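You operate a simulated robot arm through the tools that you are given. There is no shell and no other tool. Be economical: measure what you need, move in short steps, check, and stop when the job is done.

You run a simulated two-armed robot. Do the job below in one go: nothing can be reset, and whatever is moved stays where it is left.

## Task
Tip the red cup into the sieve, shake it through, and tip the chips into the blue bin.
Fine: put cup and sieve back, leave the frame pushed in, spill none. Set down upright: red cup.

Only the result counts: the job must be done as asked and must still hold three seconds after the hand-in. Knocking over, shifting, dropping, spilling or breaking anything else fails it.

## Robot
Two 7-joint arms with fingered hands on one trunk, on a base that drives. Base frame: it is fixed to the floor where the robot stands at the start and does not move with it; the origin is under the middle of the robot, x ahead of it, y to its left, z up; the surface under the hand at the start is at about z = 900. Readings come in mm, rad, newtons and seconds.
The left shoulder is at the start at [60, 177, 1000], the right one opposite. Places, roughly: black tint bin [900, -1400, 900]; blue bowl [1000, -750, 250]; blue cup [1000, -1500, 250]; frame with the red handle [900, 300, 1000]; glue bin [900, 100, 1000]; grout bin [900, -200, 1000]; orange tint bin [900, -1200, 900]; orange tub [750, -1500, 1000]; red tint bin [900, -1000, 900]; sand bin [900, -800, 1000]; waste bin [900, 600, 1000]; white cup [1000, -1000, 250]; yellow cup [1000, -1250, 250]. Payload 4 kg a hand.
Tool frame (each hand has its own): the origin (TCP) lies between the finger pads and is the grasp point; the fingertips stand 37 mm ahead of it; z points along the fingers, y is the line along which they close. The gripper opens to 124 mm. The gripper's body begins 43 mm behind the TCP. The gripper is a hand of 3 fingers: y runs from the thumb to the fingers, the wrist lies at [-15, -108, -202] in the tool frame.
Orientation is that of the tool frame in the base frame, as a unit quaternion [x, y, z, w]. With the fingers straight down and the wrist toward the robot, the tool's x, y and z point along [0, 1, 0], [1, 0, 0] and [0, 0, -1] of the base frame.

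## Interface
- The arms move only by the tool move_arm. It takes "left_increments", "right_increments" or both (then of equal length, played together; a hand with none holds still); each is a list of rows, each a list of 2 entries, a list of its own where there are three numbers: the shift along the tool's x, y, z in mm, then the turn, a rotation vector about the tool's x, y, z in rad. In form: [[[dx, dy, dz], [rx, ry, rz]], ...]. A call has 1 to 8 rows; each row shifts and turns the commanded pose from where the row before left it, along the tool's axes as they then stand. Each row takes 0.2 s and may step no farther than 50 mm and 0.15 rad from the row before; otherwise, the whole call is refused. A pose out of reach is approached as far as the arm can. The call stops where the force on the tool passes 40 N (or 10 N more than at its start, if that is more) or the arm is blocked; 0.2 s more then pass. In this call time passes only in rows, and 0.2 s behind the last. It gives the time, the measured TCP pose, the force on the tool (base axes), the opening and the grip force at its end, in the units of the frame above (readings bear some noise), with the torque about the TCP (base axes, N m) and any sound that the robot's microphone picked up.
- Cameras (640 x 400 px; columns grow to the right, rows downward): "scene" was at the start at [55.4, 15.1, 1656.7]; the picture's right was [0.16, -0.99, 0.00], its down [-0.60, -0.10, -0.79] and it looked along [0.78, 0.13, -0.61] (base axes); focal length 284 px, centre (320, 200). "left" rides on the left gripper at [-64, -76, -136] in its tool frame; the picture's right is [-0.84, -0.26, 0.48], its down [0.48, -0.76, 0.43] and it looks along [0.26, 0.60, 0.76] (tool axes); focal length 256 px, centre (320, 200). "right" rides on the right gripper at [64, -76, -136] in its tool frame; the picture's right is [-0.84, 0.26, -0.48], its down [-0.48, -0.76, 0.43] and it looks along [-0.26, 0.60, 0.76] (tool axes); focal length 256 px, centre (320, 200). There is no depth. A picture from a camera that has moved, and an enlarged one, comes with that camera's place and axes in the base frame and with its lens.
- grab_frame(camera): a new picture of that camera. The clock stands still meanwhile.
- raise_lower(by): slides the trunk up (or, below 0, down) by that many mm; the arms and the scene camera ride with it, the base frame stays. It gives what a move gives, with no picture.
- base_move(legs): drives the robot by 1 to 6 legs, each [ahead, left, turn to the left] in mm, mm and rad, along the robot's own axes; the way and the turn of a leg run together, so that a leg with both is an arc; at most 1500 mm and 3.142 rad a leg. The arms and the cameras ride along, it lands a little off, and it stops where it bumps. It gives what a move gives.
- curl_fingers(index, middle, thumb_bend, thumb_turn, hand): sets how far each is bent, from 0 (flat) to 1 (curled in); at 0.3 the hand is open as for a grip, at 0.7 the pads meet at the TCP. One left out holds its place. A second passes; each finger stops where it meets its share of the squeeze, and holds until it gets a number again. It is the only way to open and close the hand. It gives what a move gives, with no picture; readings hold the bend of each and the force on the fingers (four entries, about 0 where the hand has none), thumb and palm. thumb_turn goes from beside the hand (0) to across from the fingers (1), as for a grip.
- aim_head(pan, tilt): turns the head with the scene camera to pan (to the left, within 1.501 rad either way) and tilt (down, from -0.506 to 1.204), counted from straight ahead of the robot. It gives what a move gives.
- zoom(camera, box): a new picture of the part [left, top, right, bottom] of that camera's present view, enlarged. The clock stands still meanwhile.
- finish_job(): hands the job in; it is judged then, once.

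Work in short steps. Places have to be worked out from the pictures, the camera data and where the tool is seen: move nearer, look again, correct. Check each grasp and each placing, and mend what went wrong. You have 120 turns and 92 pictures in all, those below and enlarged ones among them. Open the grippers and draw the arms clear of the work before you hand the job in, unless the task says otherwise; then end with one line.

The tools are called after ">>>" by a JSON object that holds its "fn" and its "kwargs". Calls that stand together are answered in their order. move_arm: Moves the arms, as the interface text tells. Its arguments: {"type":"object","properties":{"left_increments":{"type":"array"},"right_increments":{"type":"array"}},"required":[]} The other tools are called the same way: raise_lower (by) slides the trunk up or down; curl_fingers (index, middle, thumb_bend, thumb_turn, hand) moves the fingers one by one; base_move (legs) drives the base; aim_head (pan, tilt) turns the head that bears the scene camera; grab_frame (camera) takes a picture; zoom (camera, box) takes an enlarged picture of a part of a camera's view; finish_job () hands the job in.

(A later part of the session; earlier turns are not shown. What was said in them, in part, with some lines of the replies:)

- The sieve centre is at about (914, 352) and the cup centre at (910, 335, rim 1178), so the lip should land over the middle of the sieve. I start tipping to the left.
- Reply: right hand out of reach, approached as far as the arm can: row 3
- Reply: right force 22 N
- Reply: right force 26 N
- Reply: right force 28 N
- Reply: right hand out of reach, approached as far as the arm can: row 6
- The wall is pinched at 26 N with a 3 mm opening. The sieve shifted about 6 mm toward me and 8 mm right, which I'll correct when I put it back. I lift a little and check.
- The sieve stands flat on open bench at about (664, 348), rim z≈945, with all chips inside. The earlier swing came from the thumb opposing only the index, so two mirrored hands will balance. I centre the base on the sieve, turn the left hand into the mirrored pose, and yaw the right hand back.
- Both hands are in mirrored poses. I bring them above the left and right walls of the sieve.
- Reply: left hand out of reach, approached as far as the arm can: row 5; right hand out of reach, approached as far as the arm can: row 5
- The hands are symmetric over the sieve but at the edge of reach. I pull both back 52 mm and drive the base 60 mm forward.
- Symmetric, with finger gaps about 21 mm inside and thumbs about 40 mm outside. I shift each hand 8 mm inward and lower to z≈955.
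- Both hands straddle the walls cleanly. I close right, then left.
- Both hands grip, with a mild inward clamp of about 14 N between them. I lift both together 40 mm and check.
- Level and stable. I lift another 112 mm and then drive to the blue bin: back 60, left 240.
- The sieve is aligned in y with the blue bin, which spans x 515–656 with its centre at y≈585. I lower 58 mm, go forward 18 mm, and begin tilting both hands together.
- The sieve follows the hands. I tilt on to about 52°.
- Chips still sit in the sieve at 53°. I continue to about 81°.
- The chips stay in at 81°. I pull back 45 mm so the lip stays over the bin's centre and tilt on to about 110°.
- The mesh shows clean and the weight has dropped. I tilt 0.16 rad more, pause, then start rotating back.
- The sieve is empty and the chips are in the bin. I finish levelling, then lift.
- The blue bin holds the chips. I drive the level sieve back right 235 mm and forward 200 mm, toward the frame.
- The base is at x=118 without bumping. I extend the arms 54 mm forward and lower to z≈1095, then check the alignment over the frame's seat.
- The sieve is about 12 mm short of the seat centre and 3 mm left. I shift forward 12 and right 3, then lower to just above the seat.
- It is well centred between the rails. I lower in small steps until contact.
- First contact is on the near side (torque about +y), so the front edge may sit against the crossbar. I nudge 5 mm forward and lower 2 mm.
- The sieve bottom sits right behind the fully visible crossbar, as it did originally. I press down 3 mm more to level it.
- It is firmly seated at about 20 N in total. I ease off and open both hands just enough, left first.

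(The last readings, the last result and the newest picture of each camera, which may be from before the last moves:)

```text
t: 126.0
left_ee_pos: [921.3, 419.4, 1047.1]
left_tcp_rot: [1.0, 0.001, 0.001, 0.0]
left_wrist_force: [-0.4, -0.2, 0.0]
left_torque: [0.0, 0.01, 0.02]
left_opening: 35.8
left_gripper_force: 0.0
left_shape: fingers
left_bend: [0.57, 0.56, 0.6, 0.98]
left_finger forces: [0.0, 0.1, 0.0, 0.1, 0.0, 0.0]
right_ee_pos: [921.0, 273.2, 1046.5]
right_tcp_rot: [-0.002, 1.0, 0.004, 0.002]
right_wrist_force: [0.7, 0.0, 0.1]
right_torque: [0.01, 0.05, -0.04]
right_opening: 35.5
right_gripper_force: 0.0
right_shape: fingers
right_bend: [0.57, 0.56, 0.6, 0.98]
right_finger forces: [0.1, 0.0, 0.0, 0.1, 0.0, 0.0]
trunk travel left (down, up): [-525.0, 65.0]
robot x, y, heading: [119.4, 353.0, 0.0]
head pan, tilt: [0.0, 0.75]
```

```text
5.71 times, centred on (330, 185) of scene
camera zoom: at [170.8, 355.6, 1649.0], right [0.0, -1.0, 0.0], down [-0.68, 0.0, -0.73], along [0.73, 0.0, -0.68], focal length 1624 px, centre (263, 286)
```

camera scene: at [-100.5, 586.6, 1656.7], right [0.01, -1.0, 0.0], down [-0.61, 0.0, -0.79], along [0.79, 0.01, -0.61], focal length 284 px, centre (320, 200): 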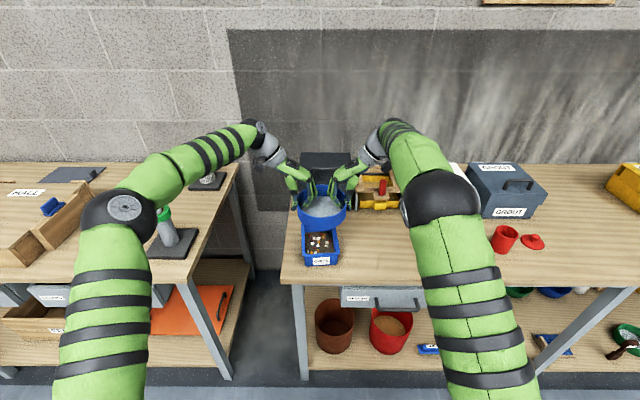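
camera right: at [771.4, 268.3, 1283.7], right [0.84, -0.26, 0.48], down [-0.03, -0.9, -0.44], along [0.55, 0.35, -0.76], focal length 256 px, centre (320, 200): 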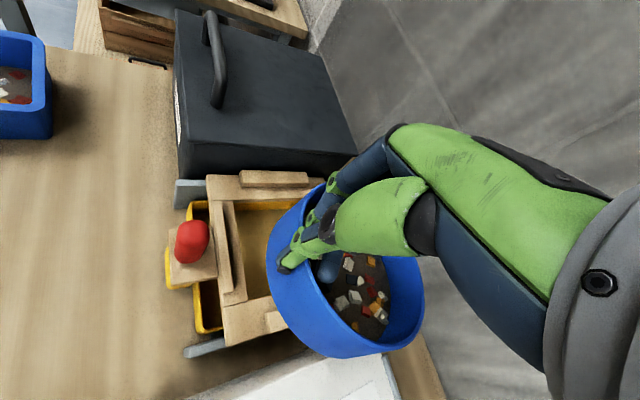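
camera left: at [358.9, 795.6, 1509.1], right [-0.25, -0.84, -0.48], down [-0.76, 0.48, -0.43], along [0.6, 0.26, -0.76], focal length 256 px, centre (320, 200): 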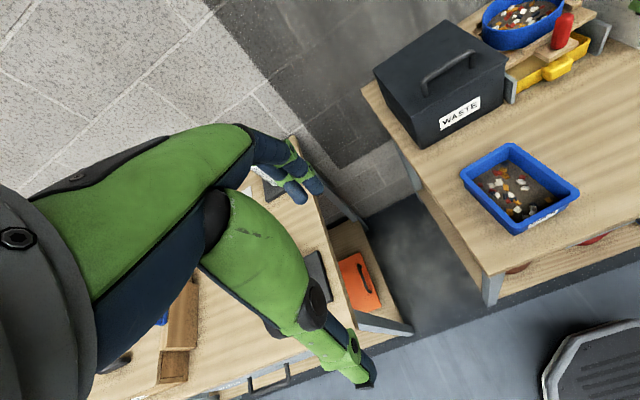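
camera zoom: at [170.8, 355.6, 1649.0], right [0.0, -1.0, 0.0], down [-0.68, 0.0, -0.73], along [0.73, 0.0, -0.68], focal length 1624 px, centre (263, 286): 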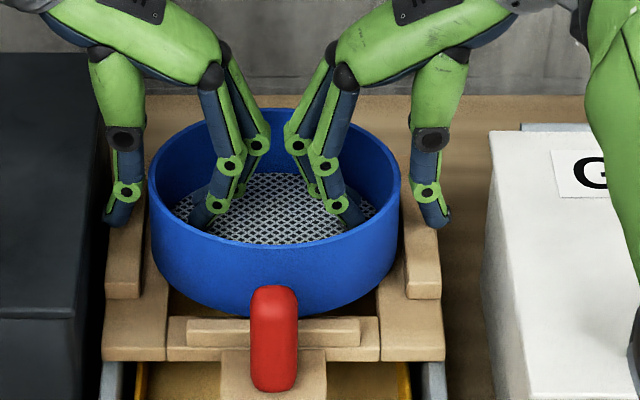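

Both hands are free without contact. I lift them straight up 110 mm and look at the sieve.

>>> {"fn": "move_arm", "kwargs": {"left_increments": [[[0, 0, -10], [0, 0, 0]], [[0, 0, -25], [0, 0, 0]], [[0, 0, -35], [0, 0, 0]], [[0, 0, -40], [0, 0, 0]], [[-30, 0, -10], [0, 0, 0]], [[-45, 0, 0], [0, 0, 0]], [[-45, 0, 0], [0, 0, 0]], [[-45, 0, 0], [0, 0, 0]]], "right_increments": [[[0, 0, -10], [0, 0, 0]], [[0, 0, -25], [0, 0, 0]], [[0, 0, -35], [0, 0, 0]], [[0, 0, -40], [0, 0, 0]], [[30, 0, -10], [0, 0, 0]], [[45, 0, 0], [0, 0, 0]], [[45, 0, 0], [0, 0, 0]], [[45, 0, 0], [0, 0, 0]]]}}

>>> {"fn": "zoom", "kwargs": {"camera": "scene", "box": [270, 140, 380, 230]}}

```text
t: 127.8
left_ee_pos: [896.1, 414.4, 1187.6]
left_tcp_rot: [1.0, 0.0, 0.001, 0.0]
left_wrist_force: [-0.2, 0.8, 1.4]
left_torque: [0.01, -0.01, 0.01]
left_opening: 35.8
left_gripper_force: 0.2
left_shape: fingers
left_bend: [0.57, 0.56, 0.6, 0.98]
left_finger forces: [0.1, 0.0, 0.0, 0.1, 0.0, 0.0]
left hand out of reach, approached as far as the arm can: row 3, 4, 5, 6, 7, 8
right_ee_pos: [738.4, 271.5, 1161.6]
right_tcp_rot: [-0.002, 1.0, 0.002, 0.004]
right_wrist_force: [-0.5, 0.3, 0.5]
right_torque: [-0.01, 0.01, -0.02]
right_opening: 35.8
right_gripper_force: 0.0
right_shape: fingers
right_bend: [0.57, 0.56, 0.6, 0.98]
right_finger forces: [0.1, 0.1, 0.1, 0.0, 0.0, 0.0]
right hand out of reach, approached as far as the arm can: row 4
trunk travel left (down, up): [-525.0, 65.0]
robot x, y, heading: [120.5, 353.5, 0.004]
head pan, tilt: [0.0, 0.75]
```

```text
4.44 times, centred on (325, 185) of scene
camera zoom: at [169.2, 355.4, 1649.0], right [0.0, -1.0, 0.0], down [-0.68, 0.0, -0.73], along [0.73, 0.0, -0.68], focal length 1263 px, centre (298, 267)
```

zoom: 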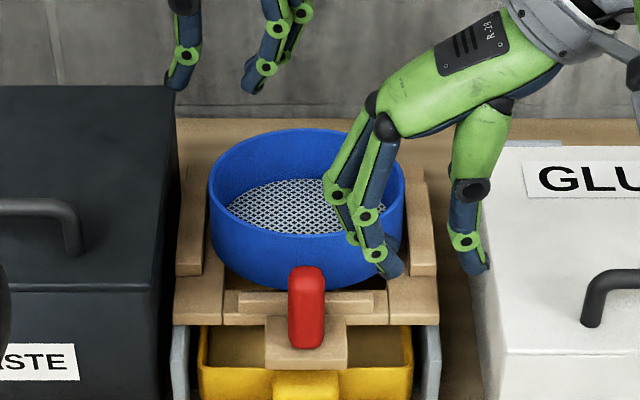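

The sieve is back in its seat. The left arm lags at its reach limit, so I give it a small move to recover and move the right hand away.

>>> {"fn": "move_arm", "kwargs": {"left_increments": [[[-10, 0, 0], [0, 0, 0]], [[-10, 0, 0], [0, 0, 0]], [[-10, 0, 0], [0, 0, 0]]]}}

```text
t: 128.7
left_ee_pos: [891.7, 410.7, 1195.2]
left_tcp_rot: [1.0, 0.0, 0.001, -0.001]
left_wrist_force: [0.2, 0.5, 0.5]
left_torque: [-0.01, -0.02, -0.02]
left_opening: 35.5
left_gripper_force: 0.1
left_shape: fingers
left_bend: [0.57, 0.56, 0.6, 0.98]
left_finger forces: [0.0, 0.0, 0.1, 0.0, 0.0, 0.0]
left hand out of reach, approached as far as the arm can: row 1, 2, 3
right_ee_pos: [740.1, 270.8, 1160.5]
right_tcp_rot: [-0.003, 1.0, 0.003, 0.002]
right_wrist_force: [-0.4, -0.6, 0.0]
right_torque: [0.02, 0.01, -0.01]
right_opening: 35.6
right_gripper_force: 0.1
right_shape: fingers
right_bend: [0.57, 0.56, 0.6, 0.98]
right_finger forces: [0.0, 0.0, 0.1, 0.1, 0.0, 0.0]
trunk travel left (down, up): [-525.0, 65.0]
robot x, y, heading: [118.4, 353.3, -0.001]
head pan, tilt: [0.0, 0.75]
```

>>> {"fn": "move_arm", "kwargs": {"left_increments": [[[-40, 0, 20], [0, 0, 0]], [[-40, 0, 10], [0, 0, 0]], [[-20, -20, 0], [0, 0, 0]]]}}

>>> {"fn": "grab_frame", "kwargs": {"camera": "scene"}}

```text
t: 129.4
left_ee_pos: [891.2, 424.8, 1202.4]
left_tcp_rot: [1.0, 0.0, 0.0, 0.0]
left_wrist_force: [-0.6, 0.0, 0.3]
left_torque: [0.0, -0.01, 0.0]
left_opening: 35.9
left_gripper_force: 0.0
left_shape: fingers
left_bend: [0.57, 0.56, 0.6, 0.98]
left_finger forces: [0.0, 0.0, 0.0, 0.1, 0.0, 0.0]
left hand out of reach, approached as far as the arm can: row 1, 2, 3
right_ee_pos: [738.8, 271.6, 1161.3]
right_tcp_rot: [-0.002, 1.0, 0.003, 0.002]
right_wrist_force: [0.4, -0.4, 0.2]
right_torque: [0.02, -0.02, -0.02]
right_opening: 35.8
right_gripper_force: 0.0
right_shape: fingers
right_bend: [0.57, 0.56, 0.6, 0.98]
right_finger forces: [0.0, 0.1, 0.0, 0.0, 0.0, 0.0]
trunk travel left (down, up): [-525.0, 65.0]
robot x, y, heading: [119.1, 356.9, 0.0]
head pan, tilt: [0.0, 0.75]
```

```text
11 pictures are left
camera scene: at [170.5, 356.3, 1649.0], right [0.0, -1.0, 0.0], down [-0.68, 0.0, -0.73], along [0.73, 0.0, -0.68], focal length 284 px, centre (320, 200)
```

scene: 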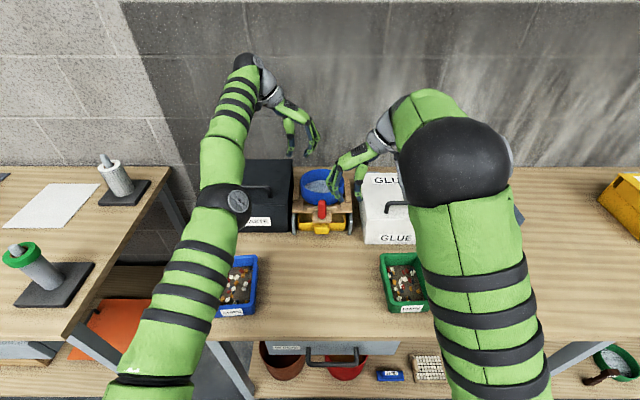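

The left elbow is almost straight. I move the hand sideways to the left, to break the singular pose.

>>> {"fn": "move_arm", "kwargs": {"left_increments": [[[0, -40, 0], [0, 0, 0]], [[0, -40, 0], [0, 0, 0]], [[0, -40, 0], [0, 0, 0]], [[-20, -40, 0], [0, 0, 0]], [[-20, -40, 0], [0, 0, 0]]]}}

```text
t: 130.7
left_ee_pos: [876.3, 631.1, 1207.4]
left_tcp_rot: [1.0, -0.001, 0.0, 0.0]
left_wrist_force: [0.5, 0.5, -0.4]
left_torque: [-0.02, -0.01, -0.04]
left_opening: 35.8
left_gripper_force: 0.0
left_shape: fingers
left_bend: [0.57, 0.56, 0.6, 0.98]
left_finger forces: [0.0, 0.0, 0.1, 0.0, 0.0, 0.0]
left hand out of reach, approached as far as the arm can: row 4, 5
right_ee_pos: [738.5, 271.3, 1162.3]
right_tcp_rot: [-0.002, 1.0, 0.003, 0.002]
right_wrist_force: [-0.4, 0.2, -0.3]
right_torque: [-0.01, 0.03, 0.0]
right_opening: 35.6
right_gripper_force: 0.0
right_shape: fingers
right_bend: [0.57, 0.56, 0.6, 0.98]
right_finger forces: [0.1, 0.1, 0.0, 0.0, 0.1, 0.0]
trunk travel left (down, up): [-525.0, 65.0]
robot x, y, heading: [117.8, 354.5, 0.003]
head pan, tilt: [0.0, 0.75]
```

>>> {"fn": "move_arm", "kwargs": {"left_increments": [[[0, 0, 0], [0, 0, -0.15]], [[0, 0, 0], [0, 0, -0.15]], [[0, 0, 0], [0, 0, -0.15]], [[0, 0, 0], [0, 0, -0.15]], [[0, 0, 0], [0, 0, -0.15]], [[0, 0, 0], [0, 0, -0.15]], [[0, 0, 0], [0, 0, -0.15]], [[0, 0, 0], [0, 0, -0.15]]]}}

```text
t: 132.4
left_ee_pos: [977.2, 649.4, 1248.1]
left_tcp_rot: [0.824, 0.566, 0.0, 0.0]
left_wrist_force: [0.3, 0.3, -0.2]
left_torque: [-0.01, 0.03, -0.05]
left_opening: 35.6
left_gripper_force: 0.2
left_shape: fingers
left_bend: [0.57, 0.56, 0.6, 0.98]
left_finger forces: [0.1, 0.0, 0.0, 0.1, 0.0, 0.1]
left hand out of reach, approached as far as the arm can: row 1, 2, 3, 4, 5, 6, 7, 8
right_ee_pos: [740.1, 271.3, 1161.6]
right_tcp_rot: [-0.001, 1.0, 0.004, 0.002]
right_wrist_force: [0.4, 0.8, -0.5]
right_torque: [-0.01, 0.0, -0.02]
right_opening: 35.6
right_gripper_force: 0.0
right_shape: fingers
right_bend: [0.57, 0.56, 0.6, 0.98]
right_finger forces: [0.1, 0.0, 0.0, 0.1, 0.0, 0.0]
trunk travel left (down, up): [-525.0, 65.0]
robot x, y, heading: [116.1, 352.6, 0.002]
head pan, tilt: [0.0, 0.75]
```

The left arm hovers high and clear above the waste bin, which is harmless for now; I'll withdraw it with the base. Now I make a closed right hand and bring it in front of the red handle, to push the frame fully in.

>>> {"fn": "curl_fingers", "kwargs": {"hand": "right", "index": 0.7, "middle": 0.7, "thumb_bend": 0.68}}

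>>> {"fn": "move_arm", "kwargs": {"right_increments": [[[0, 26, 20], [0, 0, 0]], [[0, 26, 20], [0, 0, 0]], [[0, 25, 20], [0, 0, 0]], [[0, 0, 30], [0, 0, 0]], [[0, 0, 28], [0, 0, 0]]]}}

>>> {"fn": "zoom", "kwargs": {"camera": "scene", "box": [270, 150, 380, 240]}}

```text
t: 133.4
left_ee_pos: [977.6, 648.7, 1247.9]
left_tcp_rot: [0.825, 0.564, 0.001, 0.0]
left_wrist_force: [0.1, -0.3, -0.1]
left_torque: [-0.01, 0.0, 0.0]
left_opening: 35.8
left_gripper_force: 0.0
left_shape: fingers
left_bend: [0.57, 0.56, 0.6, 0.98]
left_finger forces: [0.1, 0.0, 0.0, 0.0, 0.1, 0.1]
right_ee_pos: [739.4, 269.9, 1161.3]
right_tcp_rot: [-0.002, 1.0, 0.004, 0.002]
right_wrist_force: [0.3, 0.4, -0.1]
right_torque: [0.02, 0.0, 0.01]
right_opening: 4.2
right_gripper_force: 0.1
right_shape: fingers
right_bend: [0.7, 0.7, 0.68, 0.98]
right_finger forces: [0.1, 0.1, 0.1, 0.1, 0.0, 0.0]
trunk travel left (down, up): [-525.0, 65.0]
robot x, y, heading: [117.1, 355.6, 0.001]
head pan, tilt: [0.0, 0.75]
```

```text
t: 134.7
left_ee_pos: [978.1, 649.6, 1246.6]
left_tcp_rot: [0.825, 0.565, 0.0, 0.0]
left_wrist_force: [0.4, -0.3, 0.2]
left_torque: [0.0, -0.02, 0.04]
left_opening: 35.8
left_gripper_force: 0.2
left_shape: fingers
left_bend: [0.57, 0.56, 0.6, 0.98]
left_finger forces: [0.0, 0.1, 0.1, 0.0, 0.1, 0.0]
right_ee_pos: [740.1, 349.8, 1042.6]
right_tcp_rot: [-0.002, 1.0, 0.004, 0.003]
right_wrist_force: [0.4, 0.1, -0.1]
right_torque: [-0.01, -0.01, 0.0]
right_opening: 4.2
right_gripper_force: 0.0
right_shape: fingers
right_bend: [0.7, 0.7, 0.68, 0.98]
right_finger forces: [0.1, 0.1, 0.0, 0.1, 0.0, 0.1]
trunk travel left (down, up): [-525.0, 65.0]
robot x, y, heading: [115.3, 352.3, 0.001]
head pan, tilt: [0.0, 0.75]
```

```text
4.44 times, centred on (325, 195) of scene
camera zoom: at [171.0, 355.7, 1649.0], right [0.0, -1.0, 0.0], down [-0.68, 0.0, -0.73], along [0.73, 0.0, -0.68], focal length 1263 px, centre (298, 222)
```

zoom: 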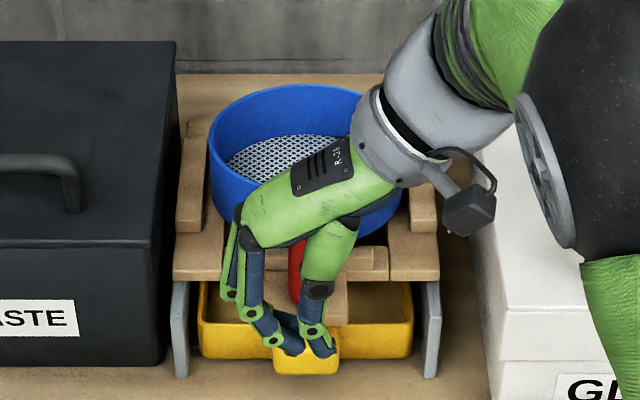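

The hand is in front of the handle. I raise 8 mm and push forward slowly until resistance shows.

>>> {"fn": "move_arm", "kwargs": {"right_increments": [[[-8, 0, -8], [0, 0, 0]], [[-7, 0, 0], [0, 0, 0]], [[-6, 0, 0], [0, 0, 0]], [[-5, 0, 0], [0, 0, 0]]]}}

>>> {"fn": "move_arm", "kwargs": {"right_increments": [[[-4, 0, 0], [0, 0, 0]], [[-4, 0, 0], [0, 0, 0]], [[-4, 0, 0], [0, 0, 0]]]}}

```text
t: 135.7
left_ee_pos: [978.5, 649.3, 1247.7]
left_tcp_rot: [0.825, 0.565, -0.001, 0.0]
left_wrist_force: [0.2, -0.2, 0.3]
left_torque: [0.01, -0.02, 0.03]
left_opening: 35.6
left_gripper_force: 0.0
left_shape: fingers
left_bend: [0.57, 0.56, 0.6, 0.98]
left_finger forces: [0.1, 0.0, 0.0, 0.1, 0.0, 0.1]
right_ee_pos: [765.6, 349.0, 1051.7]
right_tcp_rot: [-0.001, 1.0, 0.003, 0.002]
right_wrist_force: [-1.6, -0.2, 0.5]
right_torque: [-0.01, 0.01, -0.04]
right_opening: 3.9
right_gripper_force: 0.1
right_shape: fingers
right_bend: [0.7, 0.7, 0.68, 0.98]
right_finger forces: [0.0, 0.0, 0.0, 0.1, 0.1, 0.0]
trunk travel left (down, up): [-525.0, 65.0]
robot x, y, heading: [118.5, 354.4, 0.004]
head pan, tilt: [0.0, 0.75]
```

```text
t: 136.4
left_ee_pos: [978.1, 648.8, 1247.8]
left_tcp_rot: [0.825, 0.565, -0.001, 0.001]
left_wrist_force: [-1.0, -0.3, -0.2]
left_torque: [-0.02, 0.0, 0.0]
left_opening: 35.6
left_gripper_force: 0.1
left_shape: fingers
left_bend: [0.57, 0.56, 0.6, 0.98]
left_finger forces: [0.0, 0.0, 0.1, 0.0, 0.0, 0.0]
right_ee_pos: [779.5, 349.6, 1051.5]
right_tcp_rot: [-0.001, 1.0, 0.004, 0.003]
right_wrist_force: [-0.5, 0.4, -0.1]
right_torque: [0.02, 0.08, 0.0]
right_opening: 4.0
right_gripper_force: 0.3
right_shape: fingers
right_bend: [0.7, 0.7, 0.68, 0.98]
right_finger forces: [0.1, 0.2, 0.0, 0.1, 0.0, 0.0]
trunk travel left (down, up): [-525.0, 65.0]
robot x, y, heading: [117.6, 357.5, 0.002]
head pan, tilt: [0.0, 0.75]
```

>>> {"fn": "move_arm", "kwargs": {"right_increments": [[[-4, 0, 0], [0, 0, 0]], [[-4, 0, 0], [0, 0, 0]], [[-3, 0, 0], [0, 0, 0]]]}}

>>> {"fn": "zoom", "kwargs": {"camera": "scene", "box": [270, 150, 380, 240]}}

```text
t: 137.2
left_ee_pos: [974.2, 648.1, 1250.7]
left_tcp_rot: [0.826, 0.564, 0.001, 0.001]
left_wrist_force: [-0.7, -0.2, 0.3]
left_torque: [-0.03, 0.02, 0.01]
left_opening: 35.7
left_gripper_force: 0.0
left_shape: fingers
left_bend: [0.57, 0.56, 0.6, 0.98]
left_finger forces: [0.1, 0.1, 0.0, 0.1, 0.0, 0.0]
right_ee_pos: [784.4, 351.4, 1053.4]
right_tcp_rot: [-0.002, 1.0, 0.003, 0.001]
right_wrist_force: [-31.7, -4.1, -0.8]
right_torque: [-0.14, 1.03, 0.16]
right_opening: 4.0
right_gripper_force: 16.4
right_shape: fingers
right_bend: [0.7, 0.7, 0.68, 0.98]
right_finger forces: [0.1, 31.5, 0.0, 0.1, 0.0, 0.0]
trunk travel left (down, up): [-525.0, 65.0]
robot x, y, heading: [114.2, 354.8, 0.0]
head pan, tilt: [0.0, 0.75]
```

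```text
4.44 times, centred on (325, 195) of scene
camera zoom: at [166.6, 355.2, 1649.1], right [0.0, -1.0, 0.0], down [-0.68, 0.0, -0.73], along [0.73, 0.0, -0.68], focal length 1263 px, centre (298, 222)
```

zoom: 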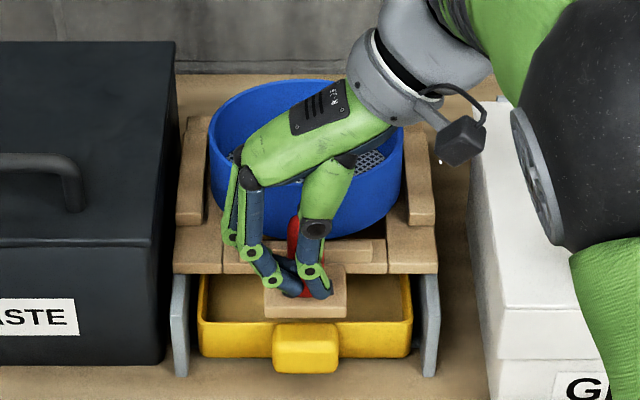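

The push reached -32 N at the stop, so the frame is fully in. I back the hand off, rise, and then drive the base away.

>>> {"fn": "move_arm", "kwargs": {"right_increments": [[[15, 0, 0], [0, 0, 0]], [[25, 0, 0], [0, 0, 0]], [[10, 0, -40], [0, 0, 0]], [[0, 0, -45], [0, 0, 0]], [[0, 0, -45], [0, 0, 0]]]}}

>>> {"fn": "base_move", "kwargs": {"legs": [[-350, 0, 0]]}}

>>> {"fn": "aim_head", "kwargs": {"pan": 0.0, "tilt": 0.66}}

>>> {"fn": "grab_frame", "kwargs": {"camera": "scene"}}

```text
t: 138.4
left_ee_pos: [976.9, 649.5, 1247.6]
left_tcp_rot: [0.825, 0.565, 0.0, 0.001]
left_wrist_force: [-0.3, -0.1, -0.4]
left_torque: [0.0, -0.01, 0.02]
left_opening: 35.7
left_gripper_force: 0.0
left_shape: fingers
left_bend: [0.57, 0.56, 0.6, 0.98]
left_finger forces: [0.1, 0.1, 0.0, 0.0, 0.0, 0.0]
right_ee_pos: [739.3, 348.4, 1183.1]
right_tcp_rot: [-0.001, 1.0, 0.003, 0.002]
right_wrist_force: [0.0, 0.4, -0.1]
right_torque: [0.01, 0.0, -0.01]
right_opening: 4.2
right_gripper_force: 0.0
right_shape: fingers
right_bend: [0.7, 0.7, 0.68, 0.98]
right_finger forces: [0.1, 0.0, 0.1, 0.1, 0.0, 0.1]
trunk travel left (down, up): [-525.0, 65.0]
robot x, y, heading: [118.6, 352.6, 0.003]
head pan, tilt: [0.0, 0.75]
```

```text
t: 140.7
left_ee_pos: [630.8, 647.0, 1247.5]
left_tcp_rot: [0.826, 0.564, 0.001, -0.001]
left_wrist_force: [-0.4, 0.3, 0.2]
left_torque: [0.02, 0.0, 0.03]
left_opening: 35.9
left_gripper_force: 0.0
left_shape: fingers
left_bend: [0.57, 0.56, 0.6, 0.98]
left_finger forces: [0.0, 0.0, 0.0, 0.0, 0.0, 0.0]
right_ee_pos: [392.1, 346.7, 1183.1]
right_tcp_rot: [-0.001, 1.0, 0.004, 0.003]
right_wrist_force: [-0.4, 0.3, 0.8]
right_torque: [-0.03, -0.03, 0.0]
right_opening: 4.1
right_gripper_force: 0.0
right_shape: fingers
right_bend: [0.7, 0.7, 0.68, 0.98]
right_finger forces: [0.0, 0.1, 0.0, 0.0, 0.0, 0.0]
trunk travel left (down, up): [-525.0, 65.0]
robot x, y, heading: [-231.9, 352.3, -0.0]
head pan, tilt: [0.0, 0.75]
```

```text
t: 141.4
left_ee_pos: [631.5, 646.8, 1246.8]
left_tcp_rot: [0.826, 0.564, 0.001, -0.001]
left_wrist_force: [0.7, -0.2, 0.6]
left_torque: [-0.01, -0.03, -0.03]
left_opening: 36.0
left_gripper_force: 0.0
left_shape: fingers
left_bend: [0.57, 0.56, 0.6, 0.98]
left_finger forces: [0.0, 0.0, 0.0, 0.0, 0.0, 0.1]
right_ee_pos: [391.6, 346.1, 1182.4]
right_tcp_rot: [-0.001, 1.0, 0.002, 0.003]
right_wrist_force: [-0.2, 0.2, -0.2]
right_torque: [-0.02, -0.02, 0.01]
right_opening: 4.3
right_gripper_force: 0.1
right_shape: fingers
right_bend: [0.7, 0.7, 0.68, 0.98]
right_finger forces: [0.1, 0.0, 0.1, 0.0, 0.0, 0.0]
trunk travel left (down, up): [-525.0, 65.0]
robot x, y, heading: [-229.8, 352.4, -0.002]
head pan, tilt: [0.0, 0.66]
```

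```text
8 pictures are left
camera scene: at [-173.2, 355.8, 1656.6], right [0.0, -1.0, 0.0], down [-0.61, 0.0, -0.79], along [0.79, 0.0, -0.61], focal length 284 px, centre (320, 200)
```

scene: 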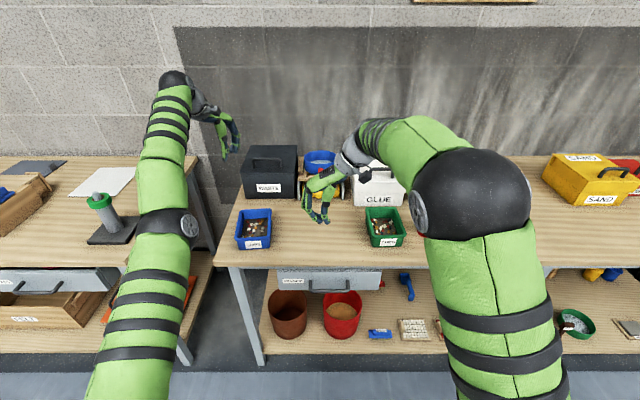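

Everything is clear. I open both hands, move the right hand aside, and take a last look.

>>> {"fn": "curl_fingers", "kwargs": {"hand": "right", "index": 0.3, "middle": 0.3, "thumb_bend": 0.3}}

>>> {"fn": "curl_fingers", "kwargs": {"hand": "left", "index": 0.3, "middle": 0.3, "thumb_bend": 0.3}}

>>> {"fn": "base_move", "kwargs": {"legs": [[-150, 0, 0], [0, -150, 0]]}}

>>> {"fn": "grab_frame", "kwargs": {"camera": "scene"}}

```text
t: 142.4
left_ee_pos: [631.1, 646.4, 1248.1]
left_tcp_rot: [0.826, 0.563, -0.001, 0.0]
left_wrist_force: [0.0, 1.3, 0.3]
left_torque: [-0.01, -0.01, 0.01]
left_opening: 35.6
left_gripper_force: 0.1
left_shape: fingers
left_bend: [0.57, 0.56, 0.6, 0.98]
left_finger forces: [0.1, 0.1, 0.0, 0.0, 0.0, 0.0]
right_ee_pos: [392.0, 345.8, 1182.8]
right_tcp_rot: [-0.001, 1.0, 0.003, 0.003]
right_wrist_force: [-0.6, 0.9, 0.1]
right_torque: [0.02, 0.03, 0.02]
right_opening: 123.0
right_gripper_force: 0.0
right_shape: fingers
right_bend: [0.3, 0.3, 0.3, 0.98]
right_finger forces: [0.0, 0.1, 0.1, 0.0, 0.1, 0.0]
trunk travel left (down, up): [-525.0, 65.0]
robot x, y, heading: [-229.9, 355.4, -0.004]
head pan, tilt: [0.0, 0.66]
```

```text
t: 143.4
left_ee_pos: [630.3, 646.9, 1247.7]
left_tcp_rot: [0.826, 0.564, 0.0, 0.0]
left_wrist_force: [0.1, -0.5, 0.6]
left_torque: [-0.01, 0.0, 0.02]
left_opening: 123.1
left_gripper_force: 0.1
left_shape: fingers
left_bend: [0.3, 0.3, 0.3, 0.98]
left_finger forces: [0.1, 0.1, 0.0, 0.1, 0.0, 0.0]
right_ee_pos: [392.0, 345.5, 1182.9]
right_tcp_rot: [-0.001, 1.0, 0.004, 0.002]
right_wrist_force: [-0.7, -0.6, 0.7]
right_torque: [-0.02, -0.01, -0.02]
right_opening: 123.4
right_gripper_force: 0.0
right_shape: fingers
right_bend: [0.3, 0.3, 0.3, 0.98]
right_finger forces: [0.0, 0.1, 0.0, 0.0, 0.0, 0.1]
trunk travel left (down, up): [-525.0, 65.0]
robot x, y, heading: [-229.6, 355.6, 0.0]
head pan, tilt: [0.0, 0.66]
```

```text
t: 145.7
left_ee_pos: [481.3, 494.9, 1247.8]
left_tcp_rot: [0.825, 0.565, 0.002, 0.0]
left_wrist_force: [-0.2, -1.3, -0.6]
left_torque: [0.03, 0.04, -0.01]
left_opening: 123.3
left_gripper_force: 0.1
left_shape: fingers
left_bend: [0.3, 0.3, 0.3, 0.98]
left_finger forces: [0.0, 0.1, 0.0, 0.0, 0.0, 0.0]
right_ee_pos: [243.0, 195.1, 1182.9]
right_tcp_rot: [-0.002, 1.0, 0.003, 0.002]
right_wrist_force: [0.8, -0.4, 0.0]
right_torque: [0.0, -0.01, 0.04]
right_opening: 123.3
right_gripper_force: 0.1
right_shape: fingers
right_bend: [0.3, 0.3, 0.3, 0.98]
right_finger forces: [0.0, 0.1, 0.0, 0.0, 0.0, 0.0]
trunk travel left (down, up): [-525.0, 65.0]
robot x, y, heading: [-377.2, 202.6, 0.001]
head pan, tilt: [0.0, 0.66]
```

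```text
7 pictures are left
camera scene: at [-322.6, 203.1, 1656.7], right [0.0, -1.0, 0.0], down [-0.61, 0.0, -0.79], along [0.79, 0.0, -0.61], focal length 284 px, centre (320, 200)
```

scene: 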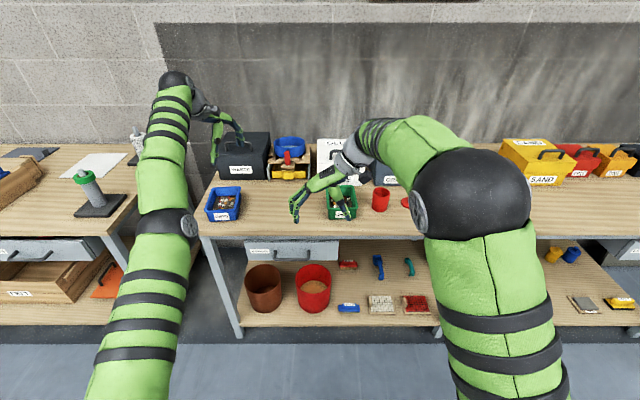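

>>> {"fn": "zoom", "kwargs": {"camera": "scene", "box": [255, 125, 325, 190]}}

>>> {"fn": "zoom", "kwargs": {"camera": "scene", "box": [190, 170, 420, 250]}}

```text
6.15 times, centred on (290, 158) of scene
camera zoom: at [-322.6, 203.1, 1656.7], right [0.0, -1.0, 0.0], down [-0.61, 0.0, -0.79], along [0.79, 0.0, -0.61], focal length 1749 px, centre (505, 462)
```

zoom: 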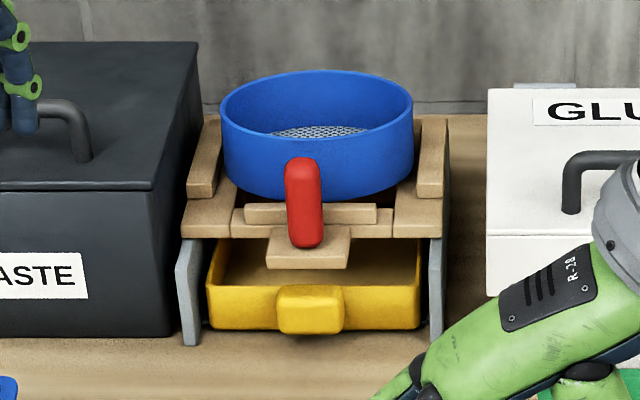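

```text
2.78 times, centred on (305, 210) of scene
camera zoom: at [-322.6, 203.1, 1656.7], right [0.0, -1.0, 0.0], down [-0.61, 0.0, -0.79], along [0.79, 0.0, -0.61], focal length 791 px, centre (362, 172)
```

zoom: 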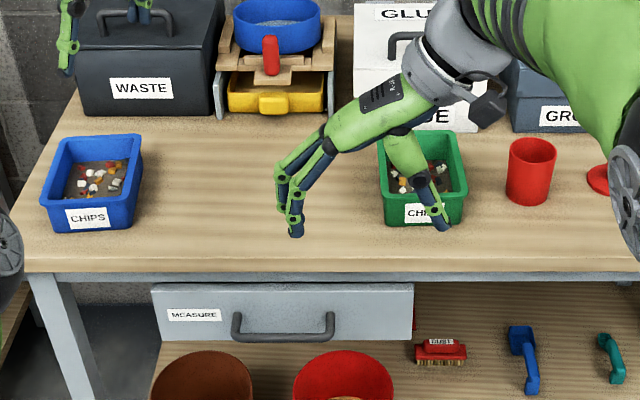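

Cup, bins and tray look right. I check the sieve's levelness with a tighter view.

>>> {"fn": "zoom", "kwargs": {"camera": "scene", "box": [272, 132, 308, 162]}}

```text
13.33 times, centred on (290, 147) of scene
camera zoom: at [-322.6, 203.1, 1656.7], right [0.0, -1.0, 0.0], down [-0.61, 0.0, -0.79], along [0.79, 0.0, -0.61], focal length 3789 px, centre (720, 907)
```

zoom: 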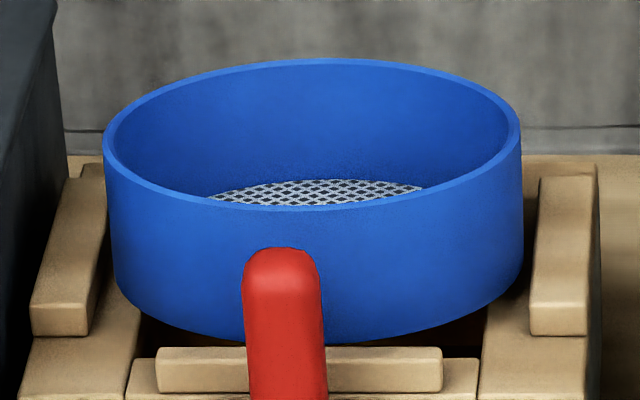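

The rim ellipse is too flat: the sieve's front is about 14 mm high, resting on the crossbar. I'll correct that by pushing its back wall from inside with closed fingers. First I drive back to the frame.

>>> {"fn": "base_move", "kwargs": {"legs": [[0, 240, 0], [400, 0, 0], [92, 0, 0]]}}

>>> {"fn": "curl_fingers", "kwargs": {"hand": "right", "index": 0.7, "middle": 0.7, "thumb_bend": 0.68}}

>>> {"fn": "move_arm", "kwargs": {"right_increments": [[[0, 0, 0], [0, 0, 0.122]], [[0, 0, 0], [0, 0, 0.122]], [[0, 0, 0], [0, 0, 0.122]], [[0, 0, 0], [0, 0, 0.122]], [[0, 0, 0], [0, 0, 0.122]]]}}

```text
t: 150.3
left_ee_pos: [973.0, 738.9, 1246.0]
left_tcp_rot: [0.825, 0.564, 0.0, 0.0]
left_wrist_force: [-0.5, -0.1, -0.1]
left_torque: [-0.01, 0.0, 0.0]
left_opening: 123.1
left_gripper_force: 0.0
left_shape: fingers
left_bend: [0.3, 0.3, 0.3, 0.98]
left_finger forces: [0.0, 0.1, 0.0, 0.0, 0.0, 0.1]
right_ee_pos: [735.6, 439.2, 1182.2]
right_tcp_rot: [-0.002, 1.0, 0.003, 0.002]
right_wrist_force: [-0.3, -0.2, -0.1]
right_torque: [-0.03, 0.04, 0.02]
right_opening: 123.0
right_gripper_force: 0.0
right_shape: fingers
right_bend: [0.3, 0.3, 0.3, 0.98]
right_finger forces: [0.0, 0.0, 0.0, 0.0, 0.0, 0.0]
trunk travel left (down, up): [-525.0, 65.0]
robot x, y, heading: [110.0, 446.2, -0.002]
head pan, tilt: [0.0, 0.66]
```

```text
t: 151.3
left_ee_pos: [973.0, 740.4, 1247.3]
left_tcp_rot: [0.826, 0.564, 0.001, 0.0]
left_wrist_force: [-0.1, 0.0, -0.7]
left_torque: [-0.02, -0.01, -0.01]
left_opening: 123.4
left_gripper_force: 0.1
left_shape: fingers
left_bend: [0.3, 0.3, 0.3, 0.98]
left_finger forces: [0.1, 0.1, 0.0, 0.0, 0.1, 0.0]
right_ee_pos: [733.9, 438.2, 1182.3]
right_tcp_rot: [-0.002, 1.0, 0.004, 0.003]
right_wrist_force: [-0.1, -0.1, 0.6]
right_torque: [0.0, 0.01, 0.04]
right_opening: 4.2
right_gripper_force: 0.0
right_shape: fingers
right_bend: [0.7, 0.7, 0.68, 0.98]
right_finger forces: [0.0, 0.0, 0.0, 0.1, 0.0, 0.0]
trunk travel left (down, up): [-525.0, 65.0]
robot x, y, heading: [114.2, 447.6, 0.001]
head pan, tilt: [0.0, 0.66]
```

```text
t: 152.5
left_ee_pos: [972.8, 739.3, 1247.4]
left_tcp_rot: [0.825, 0.565, 0.001, 0.0]
left_wrist_force: [0.1, 0.3, -0.6]
left_torque: [0.0, 0.01, 0.0]
left_opening: 123.1
left_gripper_force: 0.1
left_shape: fingers
left_bend: [0.3, 0.3, 0.3, 0.98]
left_finger forces: [0.0, 0.0, 0.0, 0.0, 0.1, 0.1]
right_ee_pos: [733.8, 439.1, 1183.2]
right_tcp_rot: [0.299, 0.954, 0.004, 0.002]
right_wrist_force: [-0.4, 0.4, -0.3]
right_torque: [0.02, 0.0, 0.0]
right_opening: 4.1
right_gripper_force: 0.0
right_shape: fingers
right_bend: [0.7, 0.7, 0.68, 0.98]
right_finger forces: [0.1, 0.0, 0.1, 0.0, 0.0, 0.0]
trunk travel left (down, up): [-525.0, 65.0]
robot x, y, heading: [112.3, 444.4, -0.002]
head pan, tilt: [0.0, 0.66]
```

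>>> {"fn": "move_arm", "kwargs": {"right_increments": [[[-37.5, 6, 11.6], [0, 0, 0]], [[-37.5, 6, 11.6], [0, 0, 0]], [[-37.5, 6, 11.6], [0, 0, 0]], [[-37.5, 6, 11.6], [0, 0, 0]], [[-37.5, 6, 11.6], [0, 0, 0]], [[0, 0, 25], [0, 0, 0]], [[0, 0, 25], [0, 0, 0]], [[0, 0, 10], [0, 0, 0]]]}}

>>> {"fn": "zoom", "kwargs": {"camera": "scene", "box": [290, 160, 390, 240]}}

```text
t: 154.3
left_ee_pos: [973.0, 739.6, 1248.1]
left_tcp_rot: [0.826, 0.564, 0.0, -0.001]
left_wrist_force: [0.7, 0.4, 0.1]
left_torque: [0.04, -0.04, -0.03]
left_opening: 123.2
left_gripper_force: 0.0
left_shape: fingers
left_bend: [0.3, 0.3, 0.3, 0.98]
left_finger forces: [0.0, 0.0, 0.1, 0.0, 0.0, 0.0]
right_ee_pos: [906.1, 356.1, 1063.5]
right_tcp_rot: [0.299, 0.954, 0.003, 0.001]
right_wrist_force: [0.5, -0.4, 0.0]
right_torque: [-0.03, -0.03, -0.02]
right_opening: 4.3
right_gripper_force: 0.1
right_shape: fingers
right_bend: [0.7, 0.7, 0.68, 0.98]
right_finger forces: [0.0, 0.0, 0.0, 0.0, 0.0, 0.0]
trunk travel left (down, up): [-525.0, 65.0]
robot x, y, heading: [111.7, 447.4, 0.0]
head pan, tilt: [0.0, 0.66]
```

```text
5.00 times, centred on (340, 200) of scene
camera zoom: at [168.4, 447.2, 1656.7], right [0.0, -1.0, 0.0], down [-0.61, 0.0, -0.79], along [0.79, 0.0, -0.61], focal length 1421 px, centre (220, 200)
```

zoom: 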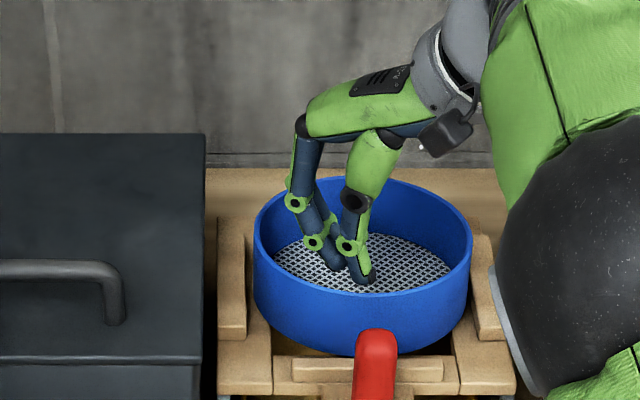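

The closed fingers are inside the sieve. I push toward its back wall.

>>> {"fn": "move_arm", "kwargs": {"right_increments": [[[-12.3, 8.6, 0], [0, 0, 0]], [[-12.3, 8.6, 0], [0, 0, 0]], [[-4.1, 2.87, 0], [0, 0, 0]]]}}

>>> {"fn": "move_arm", "kwargs": {"right_increments": [[[-4.1, 2.87, 0], [0, 0, 0]], [[-4.1, 2.87, 0], [0, 0, 0]]]}}

>>> {"fn": "move_arm", "kwargs": {"right_increments": [[[-4.1, 2.87, 0], [0, 0, 0]], [[-4.1, 2.87, 0], [0, 0, 0]]]}}

```text
t: 155.1
left_ee_pos: [973.1, 739.3, 1247.7]
left_tcp_rot: [0.825, 0.565, 0.0, 0.0]
left_wrist_force: [-0.5, 0.3, 0.9]
left_torque: [0.05, 0.03, 0.0]
left_opening: 123.2
left_gripper_force: 0.0
left_shape: fingers
left_bend: [0.3, 0.3, 0.3, 0.98]
left_finger forces: [0.0, 0.0, 0.0, 0.2, 0.0, 0.0]
right_ee_pos: [941.5, 356.3, 1063.4]
right_tcp_rot: [0.298, 0.954, 0.004, 0.001]
right_wrist_force: [-0.5, 0.4, -0.9]
right_torque: [-0.01, -0.02, -0.02]
right_opening: 4.2
right_gripper_force: 0.1
right_shape: fingers
right_bend: [0.7, 0.7, 0.68, 0.98]
right_finger forces: [0.1, 0.0, 0.0, 0.0, 0.1, 0.0]
trunk travel left (down, up): [-525.0, 65.0]
robot x, y, heading: [110.9, 450.7, 0.002]
head pan, tilt: [0.0, 0.66]
```

```text
t: 155.7
left_ee_pos: [973.3, 739.9, 1247.1]
left_tcp_rot: [0.826, 0.564, 0.0, -0.001]
left_wrist_force: [0.2, 1.0, 0.6]
left_torque: [-0.01, 0.02, 0.04]
left_opening: 123.4
left_gripper_force: 0.2
left_shape: fingers
left_bend: [0.3, 0.3, 0.3, 0.98]
left_finger forces: [0.0, 0.1, 0.0, 0.0, 0.1, 0.1]
right_ee_pos: [951.7, 356.6, 1064.7]
right_tcp_rot: [0.299, 0.954, 0.004, 0.001]
right_wrist_force: [-0.4, 0.2, 0.8]
right_torque: [-0.01, 0.0, -0.01]
right_opening: 4.1
right_gripper_force: 0.2
right_shape: fingers
right_bend: [0.7, 0.7, 0.68, 0.98]
right_finger forces: [0.0, 0.1, 0.0, 0.0, 0.0, 0.0]
trunk travel left (down, up): [-525.0, 65.0]
robot x, y, heading: [110.0, 446.1, -0.002]
head pan, tilt: [0.0, 0.66]
```

```text
t: 156.3
left_ee_pos: [972.3, 740.2, 1247.0]
left_tcp_rot: [0.826, 0.564, 0.0, 0.0]
left_wrist_force: [0.3, -0.3, 1.0]
left_torque: [0.05, 0.03, 0.02]
left_opening: 123.0
left_gripper_force: 0.0
left_shape: fingers
left_bend: [0.3, 0.3, 0.3, 0.98]
left_finger forces: [0.0, 0.0, 0.0, 0.1, 0.0, 0.0]
right_ee_pos: [960.8, 357.3, 1064.8]
right_tcp_rot: [0.299, 0.954, 0.004, 0.001]
right_wrist_force: [-0.5, -0.1, -0.1]
right_torque: [0.04, -0.02, 0.0]
right_opening: 4.0
right_gripper_force: 0.2
right_shape: fingers
right_bend: [0.7, 0.7, 0.68, 0.98]
right_finger forces: [0.0, 0.0, 0.0, 0.1, 0.0, 0.1]
trunk travel left (down, up): [-525.0, 65.0]
robot x, y, heading: [111.9, 444.3, 0.001]
head pan, tilt: [0.0, 0.66]
```

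No resistance yet; I continue in small steps.

>>> {"fn": "move_arm", "kwargs": {"right_increments": [[[-3.3, 2.3, 0], [0, 0, 0]], [[-3.3, 2.3, 0], [0, 0, 0]]]}}

>>> {"fn": "zoom", "kwargs": {"camera": "scene", "box": [290, 160, 390, 240]}}

```text
t: 156.9
left_ee_pos: [972.2, 739.5, 1246.5]
left_tcp_rot: [0.826, 0.564, 0.001, 0.0]
left_wrist_force: [0.4, -0.2, -0.2]
left_torque: [-0.01, 0.03, -0.01]
left_opening: 123.4
left_gripper_force: 0.1
left_shape: fingers
left_bend: [0.3, 0.3, 0.3, 0.98]
left_finger forces: [0.1, 0.0, 0.0, 0.1, 0.0, 0.0]
right_ee_pos: [968.9, 357.9, 1065.3]
right_tcp_rot: [0.299, 0.954, 0.004, 0.001]
right_wrist_force: [0.5, 1.9, 0.0]
right_torque: [-0.01, 0.01, -0.01]
right_opening: 4.2
right_gripper_force: 0.0
right_shape: fingers
right_bend: [0.7, 0.7, 0.68, 0.98]
right_finger forces: [0.0, 0.0, 0.0, 0.0, 0.0, 0.1]
trunk travel left (down, up): [-525.0, 65.0]
robot x, y, heading: [112.8, 442.1, 0.001]
head pan, tilt: [0.0, 0.66]
```

```text
5.00 times, centred on (340, 200) of scene
camera zoom: at [168.6, 447.1, 1656.7], right [0.0, -1.0, 0.0], down [-0.61, 0.0, -0.79], along [0.79, 0.0, -0.61], focal length 1421 px, centre (220, 200)
```

zoom: 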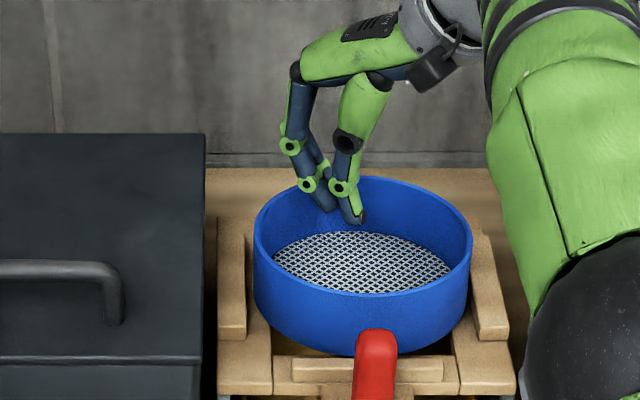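

The sieve has not moved yet and the fingers are just short of its back wall. I continue pushing gently and watch the force.

>>> {"fn": "move_arm", "kwargs": {"right_increments": [[[-3.3, 2.3, 0], [0, 0, 0]], [[-3.3, 2.3, 0], [0, 0, 0]]]}}

>>> {"fn": "move_arm", "kwargs": {"right_increments": [[[-2.5, 1.7, 0], [0, 0, 0]], [[-2.5, 1.7, 0], [0, 0, 0]]]}}

```text
t: 157.5
left_ee_pos: [972.8, 739.2, 1247.1]
left_tcp_rot: [0.826, 0.564, -0.001, 0.0]
left_wrist_force: [-0.1, -0.4, -1.6]
left_torque: [-0.03, 0.0, -0.01]
left_opening: 123.4
left_gripper_force: 0.1
left_shape: fingers
left_bend: [0.3, 0.3, 0.3, 0.98]
left_finger forces: [0.0, 0.0, 0.0, 0.0, 0.0, 0.1]
right_ee_pos: [976.8, 358.6, 1065.2]
right_tcp_rot: [0.299, 0.954, 0.005, 0.001]
right_wrist_force: [-0.1, 0.4, 1.3]
right_torque: [0.0, -0.03, 0.02]
right_opening: 4.3
right_gripper_force: 1.2
right_shape: fingers
right_bend: [0.7, 0.7, 0.68, 0.98]
right_finger forces: [0.0, 1.5, 0.0, 0.0, 0.1, 0.0]
trunk travel left (down, up): [-525.0, 65.0]
robot x, y, heading: [107.0, 447.0, -0.005]
head pan, tilt: [0.0, 0.66]
```

```text
t: 158.1
left_ee_pos: [972.1, 740.2, 1247.8]
left_tcp_rot: [0.826, 0.563, 0.001, 0.0]
left_wrist_force: [0.3, -0.5, -0.8]
left_torque: [-0.01, 0.02, 0.01]
left_opening: 123.2
left_gripper_force: 0.0
left_shape: fingers
left_bend: [0.3, 0.3, 0.3, 0.98]
left_finger forces: [0.0, 0.0, 0.0, 0.0, 0.1, 0.0]
right_ee_pos: [982.5, 356.7, 1065.4]
right_tcp_rot: [0.298, 0.954, 0.004, 0.001]
right_wrist_force: [-1.3, 0.5, 2.3]
right_torque: [0.02, 0.03, -0.01]
right_opening: 4.2
right_gripper_force: 1.5
right_shape: fingers
right_bend: [0.7, 0.7, 0.68, 0.98]
right_finger forces: [0.0, 2.9, 0.0, 0.1, 0.0, 0.0]
trunk travel left (down, up): [-525.0, 65.0]
robot x, y, heading: [112.7, 446.7, -0.001]
head pan, tilt: [0.0, 0.66]
```

Contact: the sieve is sliding at about 2–3 N. I keep pushing until it meets the back rail.

>>> {"fn": "move_arm", "kwargs": {"right_increments": [[[-2.5, 1.7, 0], [0, 0, 0]], [[-2.5, 1.7, 0], [0, 0, 0]]]}}

>>> {"fn": "move_arm", "kwargs": {"right_increments": [[[-2, 1.4, 0], [0, 0, 0]], [[-2, 1.4, 0], [0, 0, 0]]]}}

```text
t: 158.7
left_ee_pos: [974.4, 740.1, 1247.3]
left_tcp_rot: [0.826, 0.564, 0.0, 0.0]
left_wrist_force: [-0.1, 0.3, -0.4]
left_torque: [-0.01, 0.0, -0.01]
left_opening: 123.2
left_gripper_force: 0.0
left_shape: fingers
left_bend: [0.3, 0.3, 0.3, 0.98]
left_finger forces: [0.1, 0.1, 0.0, 0.0, 0.0, 0.1]
right_ee_pos: [985.4, 358.5, 1066.0]
right_tcp_rot: [0.299, 0.954, 0.004, 0.002]
right_wrist_force: [-2.6, 0.5, 1.6]
right_torque: [0.02, 0.01, 0.01]
right_opening: 4.0
right_gripper_force: 1.6
right_shape: fingers
right_bend: [0.7, 0.7, 0.68, 0.98]
right_finger forces: [0.0, 2.8, 0.1, 0.0, 0.0, 0.1]
right hand out of reach, approached as far as the arm can: row 2
trunk travel left (down, up): [-525.0, 65.0]
robot x, y, heading: [112.5, 445.3, 0.0]
head pan, tilt: [0.0, 0.66]
```

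```text
t: 159.3
left_ee_pos: [972.0, 739.9, 1247.6]
left_tcp_rot: [0.826, 0.564, 0.0, 0.0]
left_wrist_force: [0.1, 0.0, -0.4]
left_torque: [0.01, 0.01, 0.02]
left_opening: 123.1
left_gripper_force: 0.1
left_shape: fingers
left_bend: [0.3, 0.3, 0.3, 0.98]
left_finger forces: [0.1, 0.0, 0.1, 0.0, 0.1, 0.0]
right_ee_pos: [985.9, 357.5, 1065.7]
right_tcp_rot: [0.299, 0.954, 0.004, 0.001]
right_wrist_force: [-2.4, 0.4, 2.0]
right_torque: [0.01, 0.0, 0.01]
right_opening: 4.3
right_gripper_force: 0.9
right_shape: fingers
right_bend: [0.7, 0.7, 0.68, 0.98]
right_finger forces: [0.1, 2.6, 0.0, 0.0, 0.0, 0.0]
right hand out of reach, approached as far as the arm can: row 2
trunk travel left (down, up): [-525.0, 65.0]
robot x, y, heading: [110.6, 447.9, -0.002]
head pan, tilt: [0.0, 0.66]
```

I'm at the reach limit and the sieve slid back about 9 mm. I retreat the fingers to the centre, lift out, and look.

>>> {"fn": "move_arm", "kwargs": {"right_increments": [[[10, -7, 0], [0, 0, 0]], [[16, -11.5, 0], [0, 0, 0]], [[16, -11.5, 0], [0, 0, 0]], [[12, -8.6, -10], [0, 0, 0]], [[0, 0, -30], [0, 0, 0]], [[20, -14, -30], [0, 0, 0]], [[33, -23, -10], [0, 0, 0]], [[33, -23, 0], [0, 0, 0]]]}}

>>> {"fn": "move_arm", "kwargs": {"right_increments": [[[33, -23, 0], [0, 0, 0]], [[33, -23, 0], [0, 0, 0]], [[10, -40, 0], [0, 0, 0]], [[10, -40, 0], [0, 0, 0]]]}}

>>> {"fn": "zoom", "kwargs": {"camera": "scene", "box": [300, 170, 380, 240]}}

```text
t: 161.1
left_ee_pos: [971.7, 740.5, 1248.0]
left_tcp_rot: [0.825, 0.565, 0.002, -0.001]
left_wrist_force: [-0.8, -0.1, 0.3]
left_torque: [-0.04, 0.0, -0.01]
left_opening: 123.2
left_gripper_force: 0.1
left_shape: fingers
left_bend: [0.3, 0.3, 0.3, 0.98]
left_finger forces: [0.1, 0.1, 0.0, 0.1, 0.0, 0.0]
right_ee_pos: [812.9, 353.6, 1142.7]
right_tcp_rot: [0.298, 0.955, 0.004, 0.002]
right_wrist_force: [-1.1, 0.2, 1.0]
right_torque: [-0.03, -0.03, -0.01]
right_opening: 4.0
right_gripper_force: 0.1
right_shape: fingers
right_bend: [0.7, 0.7, 0.68, 0.98]
right_finger forces: [0.1, 0.1, 0.1, 0.0, 0.0, 0.0]
trunk travel left (down, up): [-525.0, 65.0]
robot x, y, heading: [109.6, 442.0, 0.001]
head pan, tilt: [0.0, 0.66]
```

```text
t: 162.1
left_ee_pos: [972.7, 740.3, 1249.4]
left_tcp_rot: [0.826, 0.563, 0.001, -0.001]
left_wrist_force: [0.0, -0.5, 0.1]
left_torque: [0.02, 0.0, 0.01]
left_opening: 123.4
left_gripper_force: 0.2
left_shape: fingers
left_bend: [0.3, 0.3, 0.3, 0.98]
left_finger forces: [0.1, 0.1, 0.0, 0.0, 0.0, 0.0]
right_ee_pos: [671.5, 298.9, 1142.2]
right_tcp_rot: [0.298, 0.955, 0.004, 0.001]
right_wrist_force: [-0.4, -0.8, 0.2]
right_torque: [0.0, -0.02, 0.02]
right_opening: 4.0
right_gripper_force: 0.1
right_shape: fingers
right_bend: [0.7, 0.7, 0.68, 0.98]
right_finger forces: [0.0, 0.1, 0.0, 0.0, 0.1, 0.1]
trunk travel left (down, up): [-525.0, 65.0]
robot x, y, heading: [112.8, 446.5, 0.004]
head pan, tilt: [0.0, 0.66]
```

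```text
5.71 times, centred on (340, 205) of scene
camera zoom: at [167.7, 446.5, 1656.7], right [0.0, -1.0, 0.0], down [-0.61, 0.0, -0.79], along [0.79, 0.0, -0.61], focal length 1624 px, centre (206, 171)
```

zoom: 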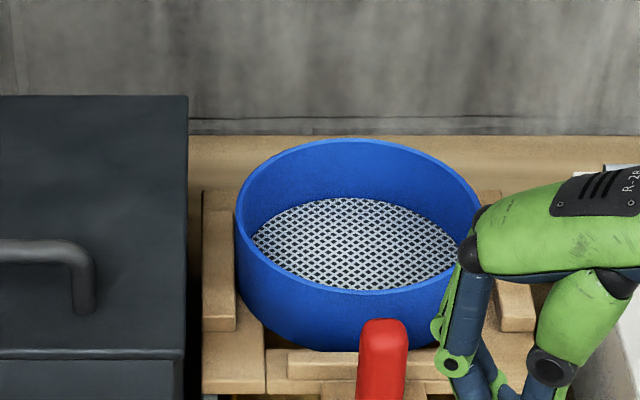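

The rim ellipse now matches a level, seated sieve, and its left edge lines up with the rail as at the start. I withdraw and open the hand.

>>> {"fn": "base_move", "kwargs": {"legs": [[-400, 0, 0]]}}

>>> {"fn": "curl_fingers", "kwargs": {"hand": "right", "index": 0.3, "middle": 0.3, "thumb_bend": 0.3}}

>>> {"fn": "zoom", "kwargs": {"camera": "scene", "box": [230, 130, 510, 260]}}

```text
t: 164.6
left_ee_pos: [567.0, 743.6, 1248.2]
left_tcp_rot: [0.823, 0.567, 0.001, 0.001]
left_wrist_force: [-0.4, -0.6, -0.4]
left_torque: [-0.02, 0.01, -0.04]
left_opening: 123.2
left_gripper_force: 0.0
left_shape: fingers
left_bend: [0.3, 0.3, 0.3, 0.98]
left_finger forces: [0.1, 0.0, 0.0, 0.0, 0.0, 0.0]
right_ee_pos: [268.8, 301.3, 1143.7]
right_tcp_rot: [0.294, 0.956, 0.004, 0.003]
right_wrist_force: [-0.5, 0.2, 1.4]
right_torque: [0.01, 0.0, 0.01]
right_opening: 4.2
right_gripper_force: 0.1
right_shape: fingers
right_bend: [0.7, 0.7, 0.68, 0.98]
right_finger forces: [0.0, 0.0, 0.0, 0.0, 0.1, 0.0]
trunk travel left (down, up): [-525.0, 65.0]
robot x, y, heading: [-290.8, 444.6, 0.011]
head pan, tilt: [0.0, 0.66]
```

```text
t: 165.6
left_ee_pos: [567.1, 744.0, 1246.8]
left_tcp_rot: [0.824, 0.567, 0.0, 0.0]
left_wrist_force: [0.0, 0.7, 0.0]
left_torque: [0.0, 0.0, -0.02]
left_opening: 123.1
left_gripper_force: 0.1
left_shape: fingers
left_bend: [0.3, 0.3, 0.3, 0.98]
left_finger forces: [0.0, 0.0, 0.1, 0.0, 0.1, 0.0]
right_ee_pos: [268.9, 301.6, 1142.0]
right_tcp_rot: [0.295, 0.956, 0.004, 0.001]
right_wrist_force: [-0.6, -0.3, -0.4]
right_torque: [0.01, -0.02, 0.02]
right_opening: 123.3
right_gripper_force: 0.1
right_shape: fingers
right_bend: [0.3, 0.3, 0.3, 0.98]
right_finger forces: [0.0, 0.0, 0.1, 0.0, 0.1, 0.0]
trunk travel left (down, up): [-525.0, 65.0]
robot x, y, heading: [-289.6, 444.0, 0.011]
head pan, tilt: [0.0, 0.66]
```

```text
2.29 times, centred on (370, 195) of scene
camera zoom: at [-234.5, 445.8, 1656.7], right [0.01, -1.0, 0.0], down [-0.61, 0.0, -0.79], along [0.79, 0.01, -0.61], focal length 650 px, centre (206, 211)
```

zoom: 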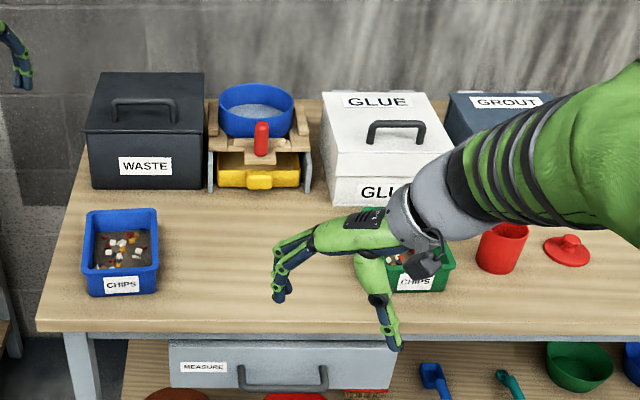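

The sieve is level in its seat, the frame is in, the tray holds the sand, and the chips are in the blue bin. The cup stands upright in its place, the bench is clean, and the hands are open and clear, so I hand the job in.

>>> {"fn": "finish_job", "kwargs": {}}

```text
The job is handed in.
```

The job is handed in: I tipped the red cup into the sieve, shook the sand through into the tray, and tipped the chips into the blue bin. The cup is back upright in its place, the sieve is back in its seat with the frame pushed in, and I saw nothing spilled.
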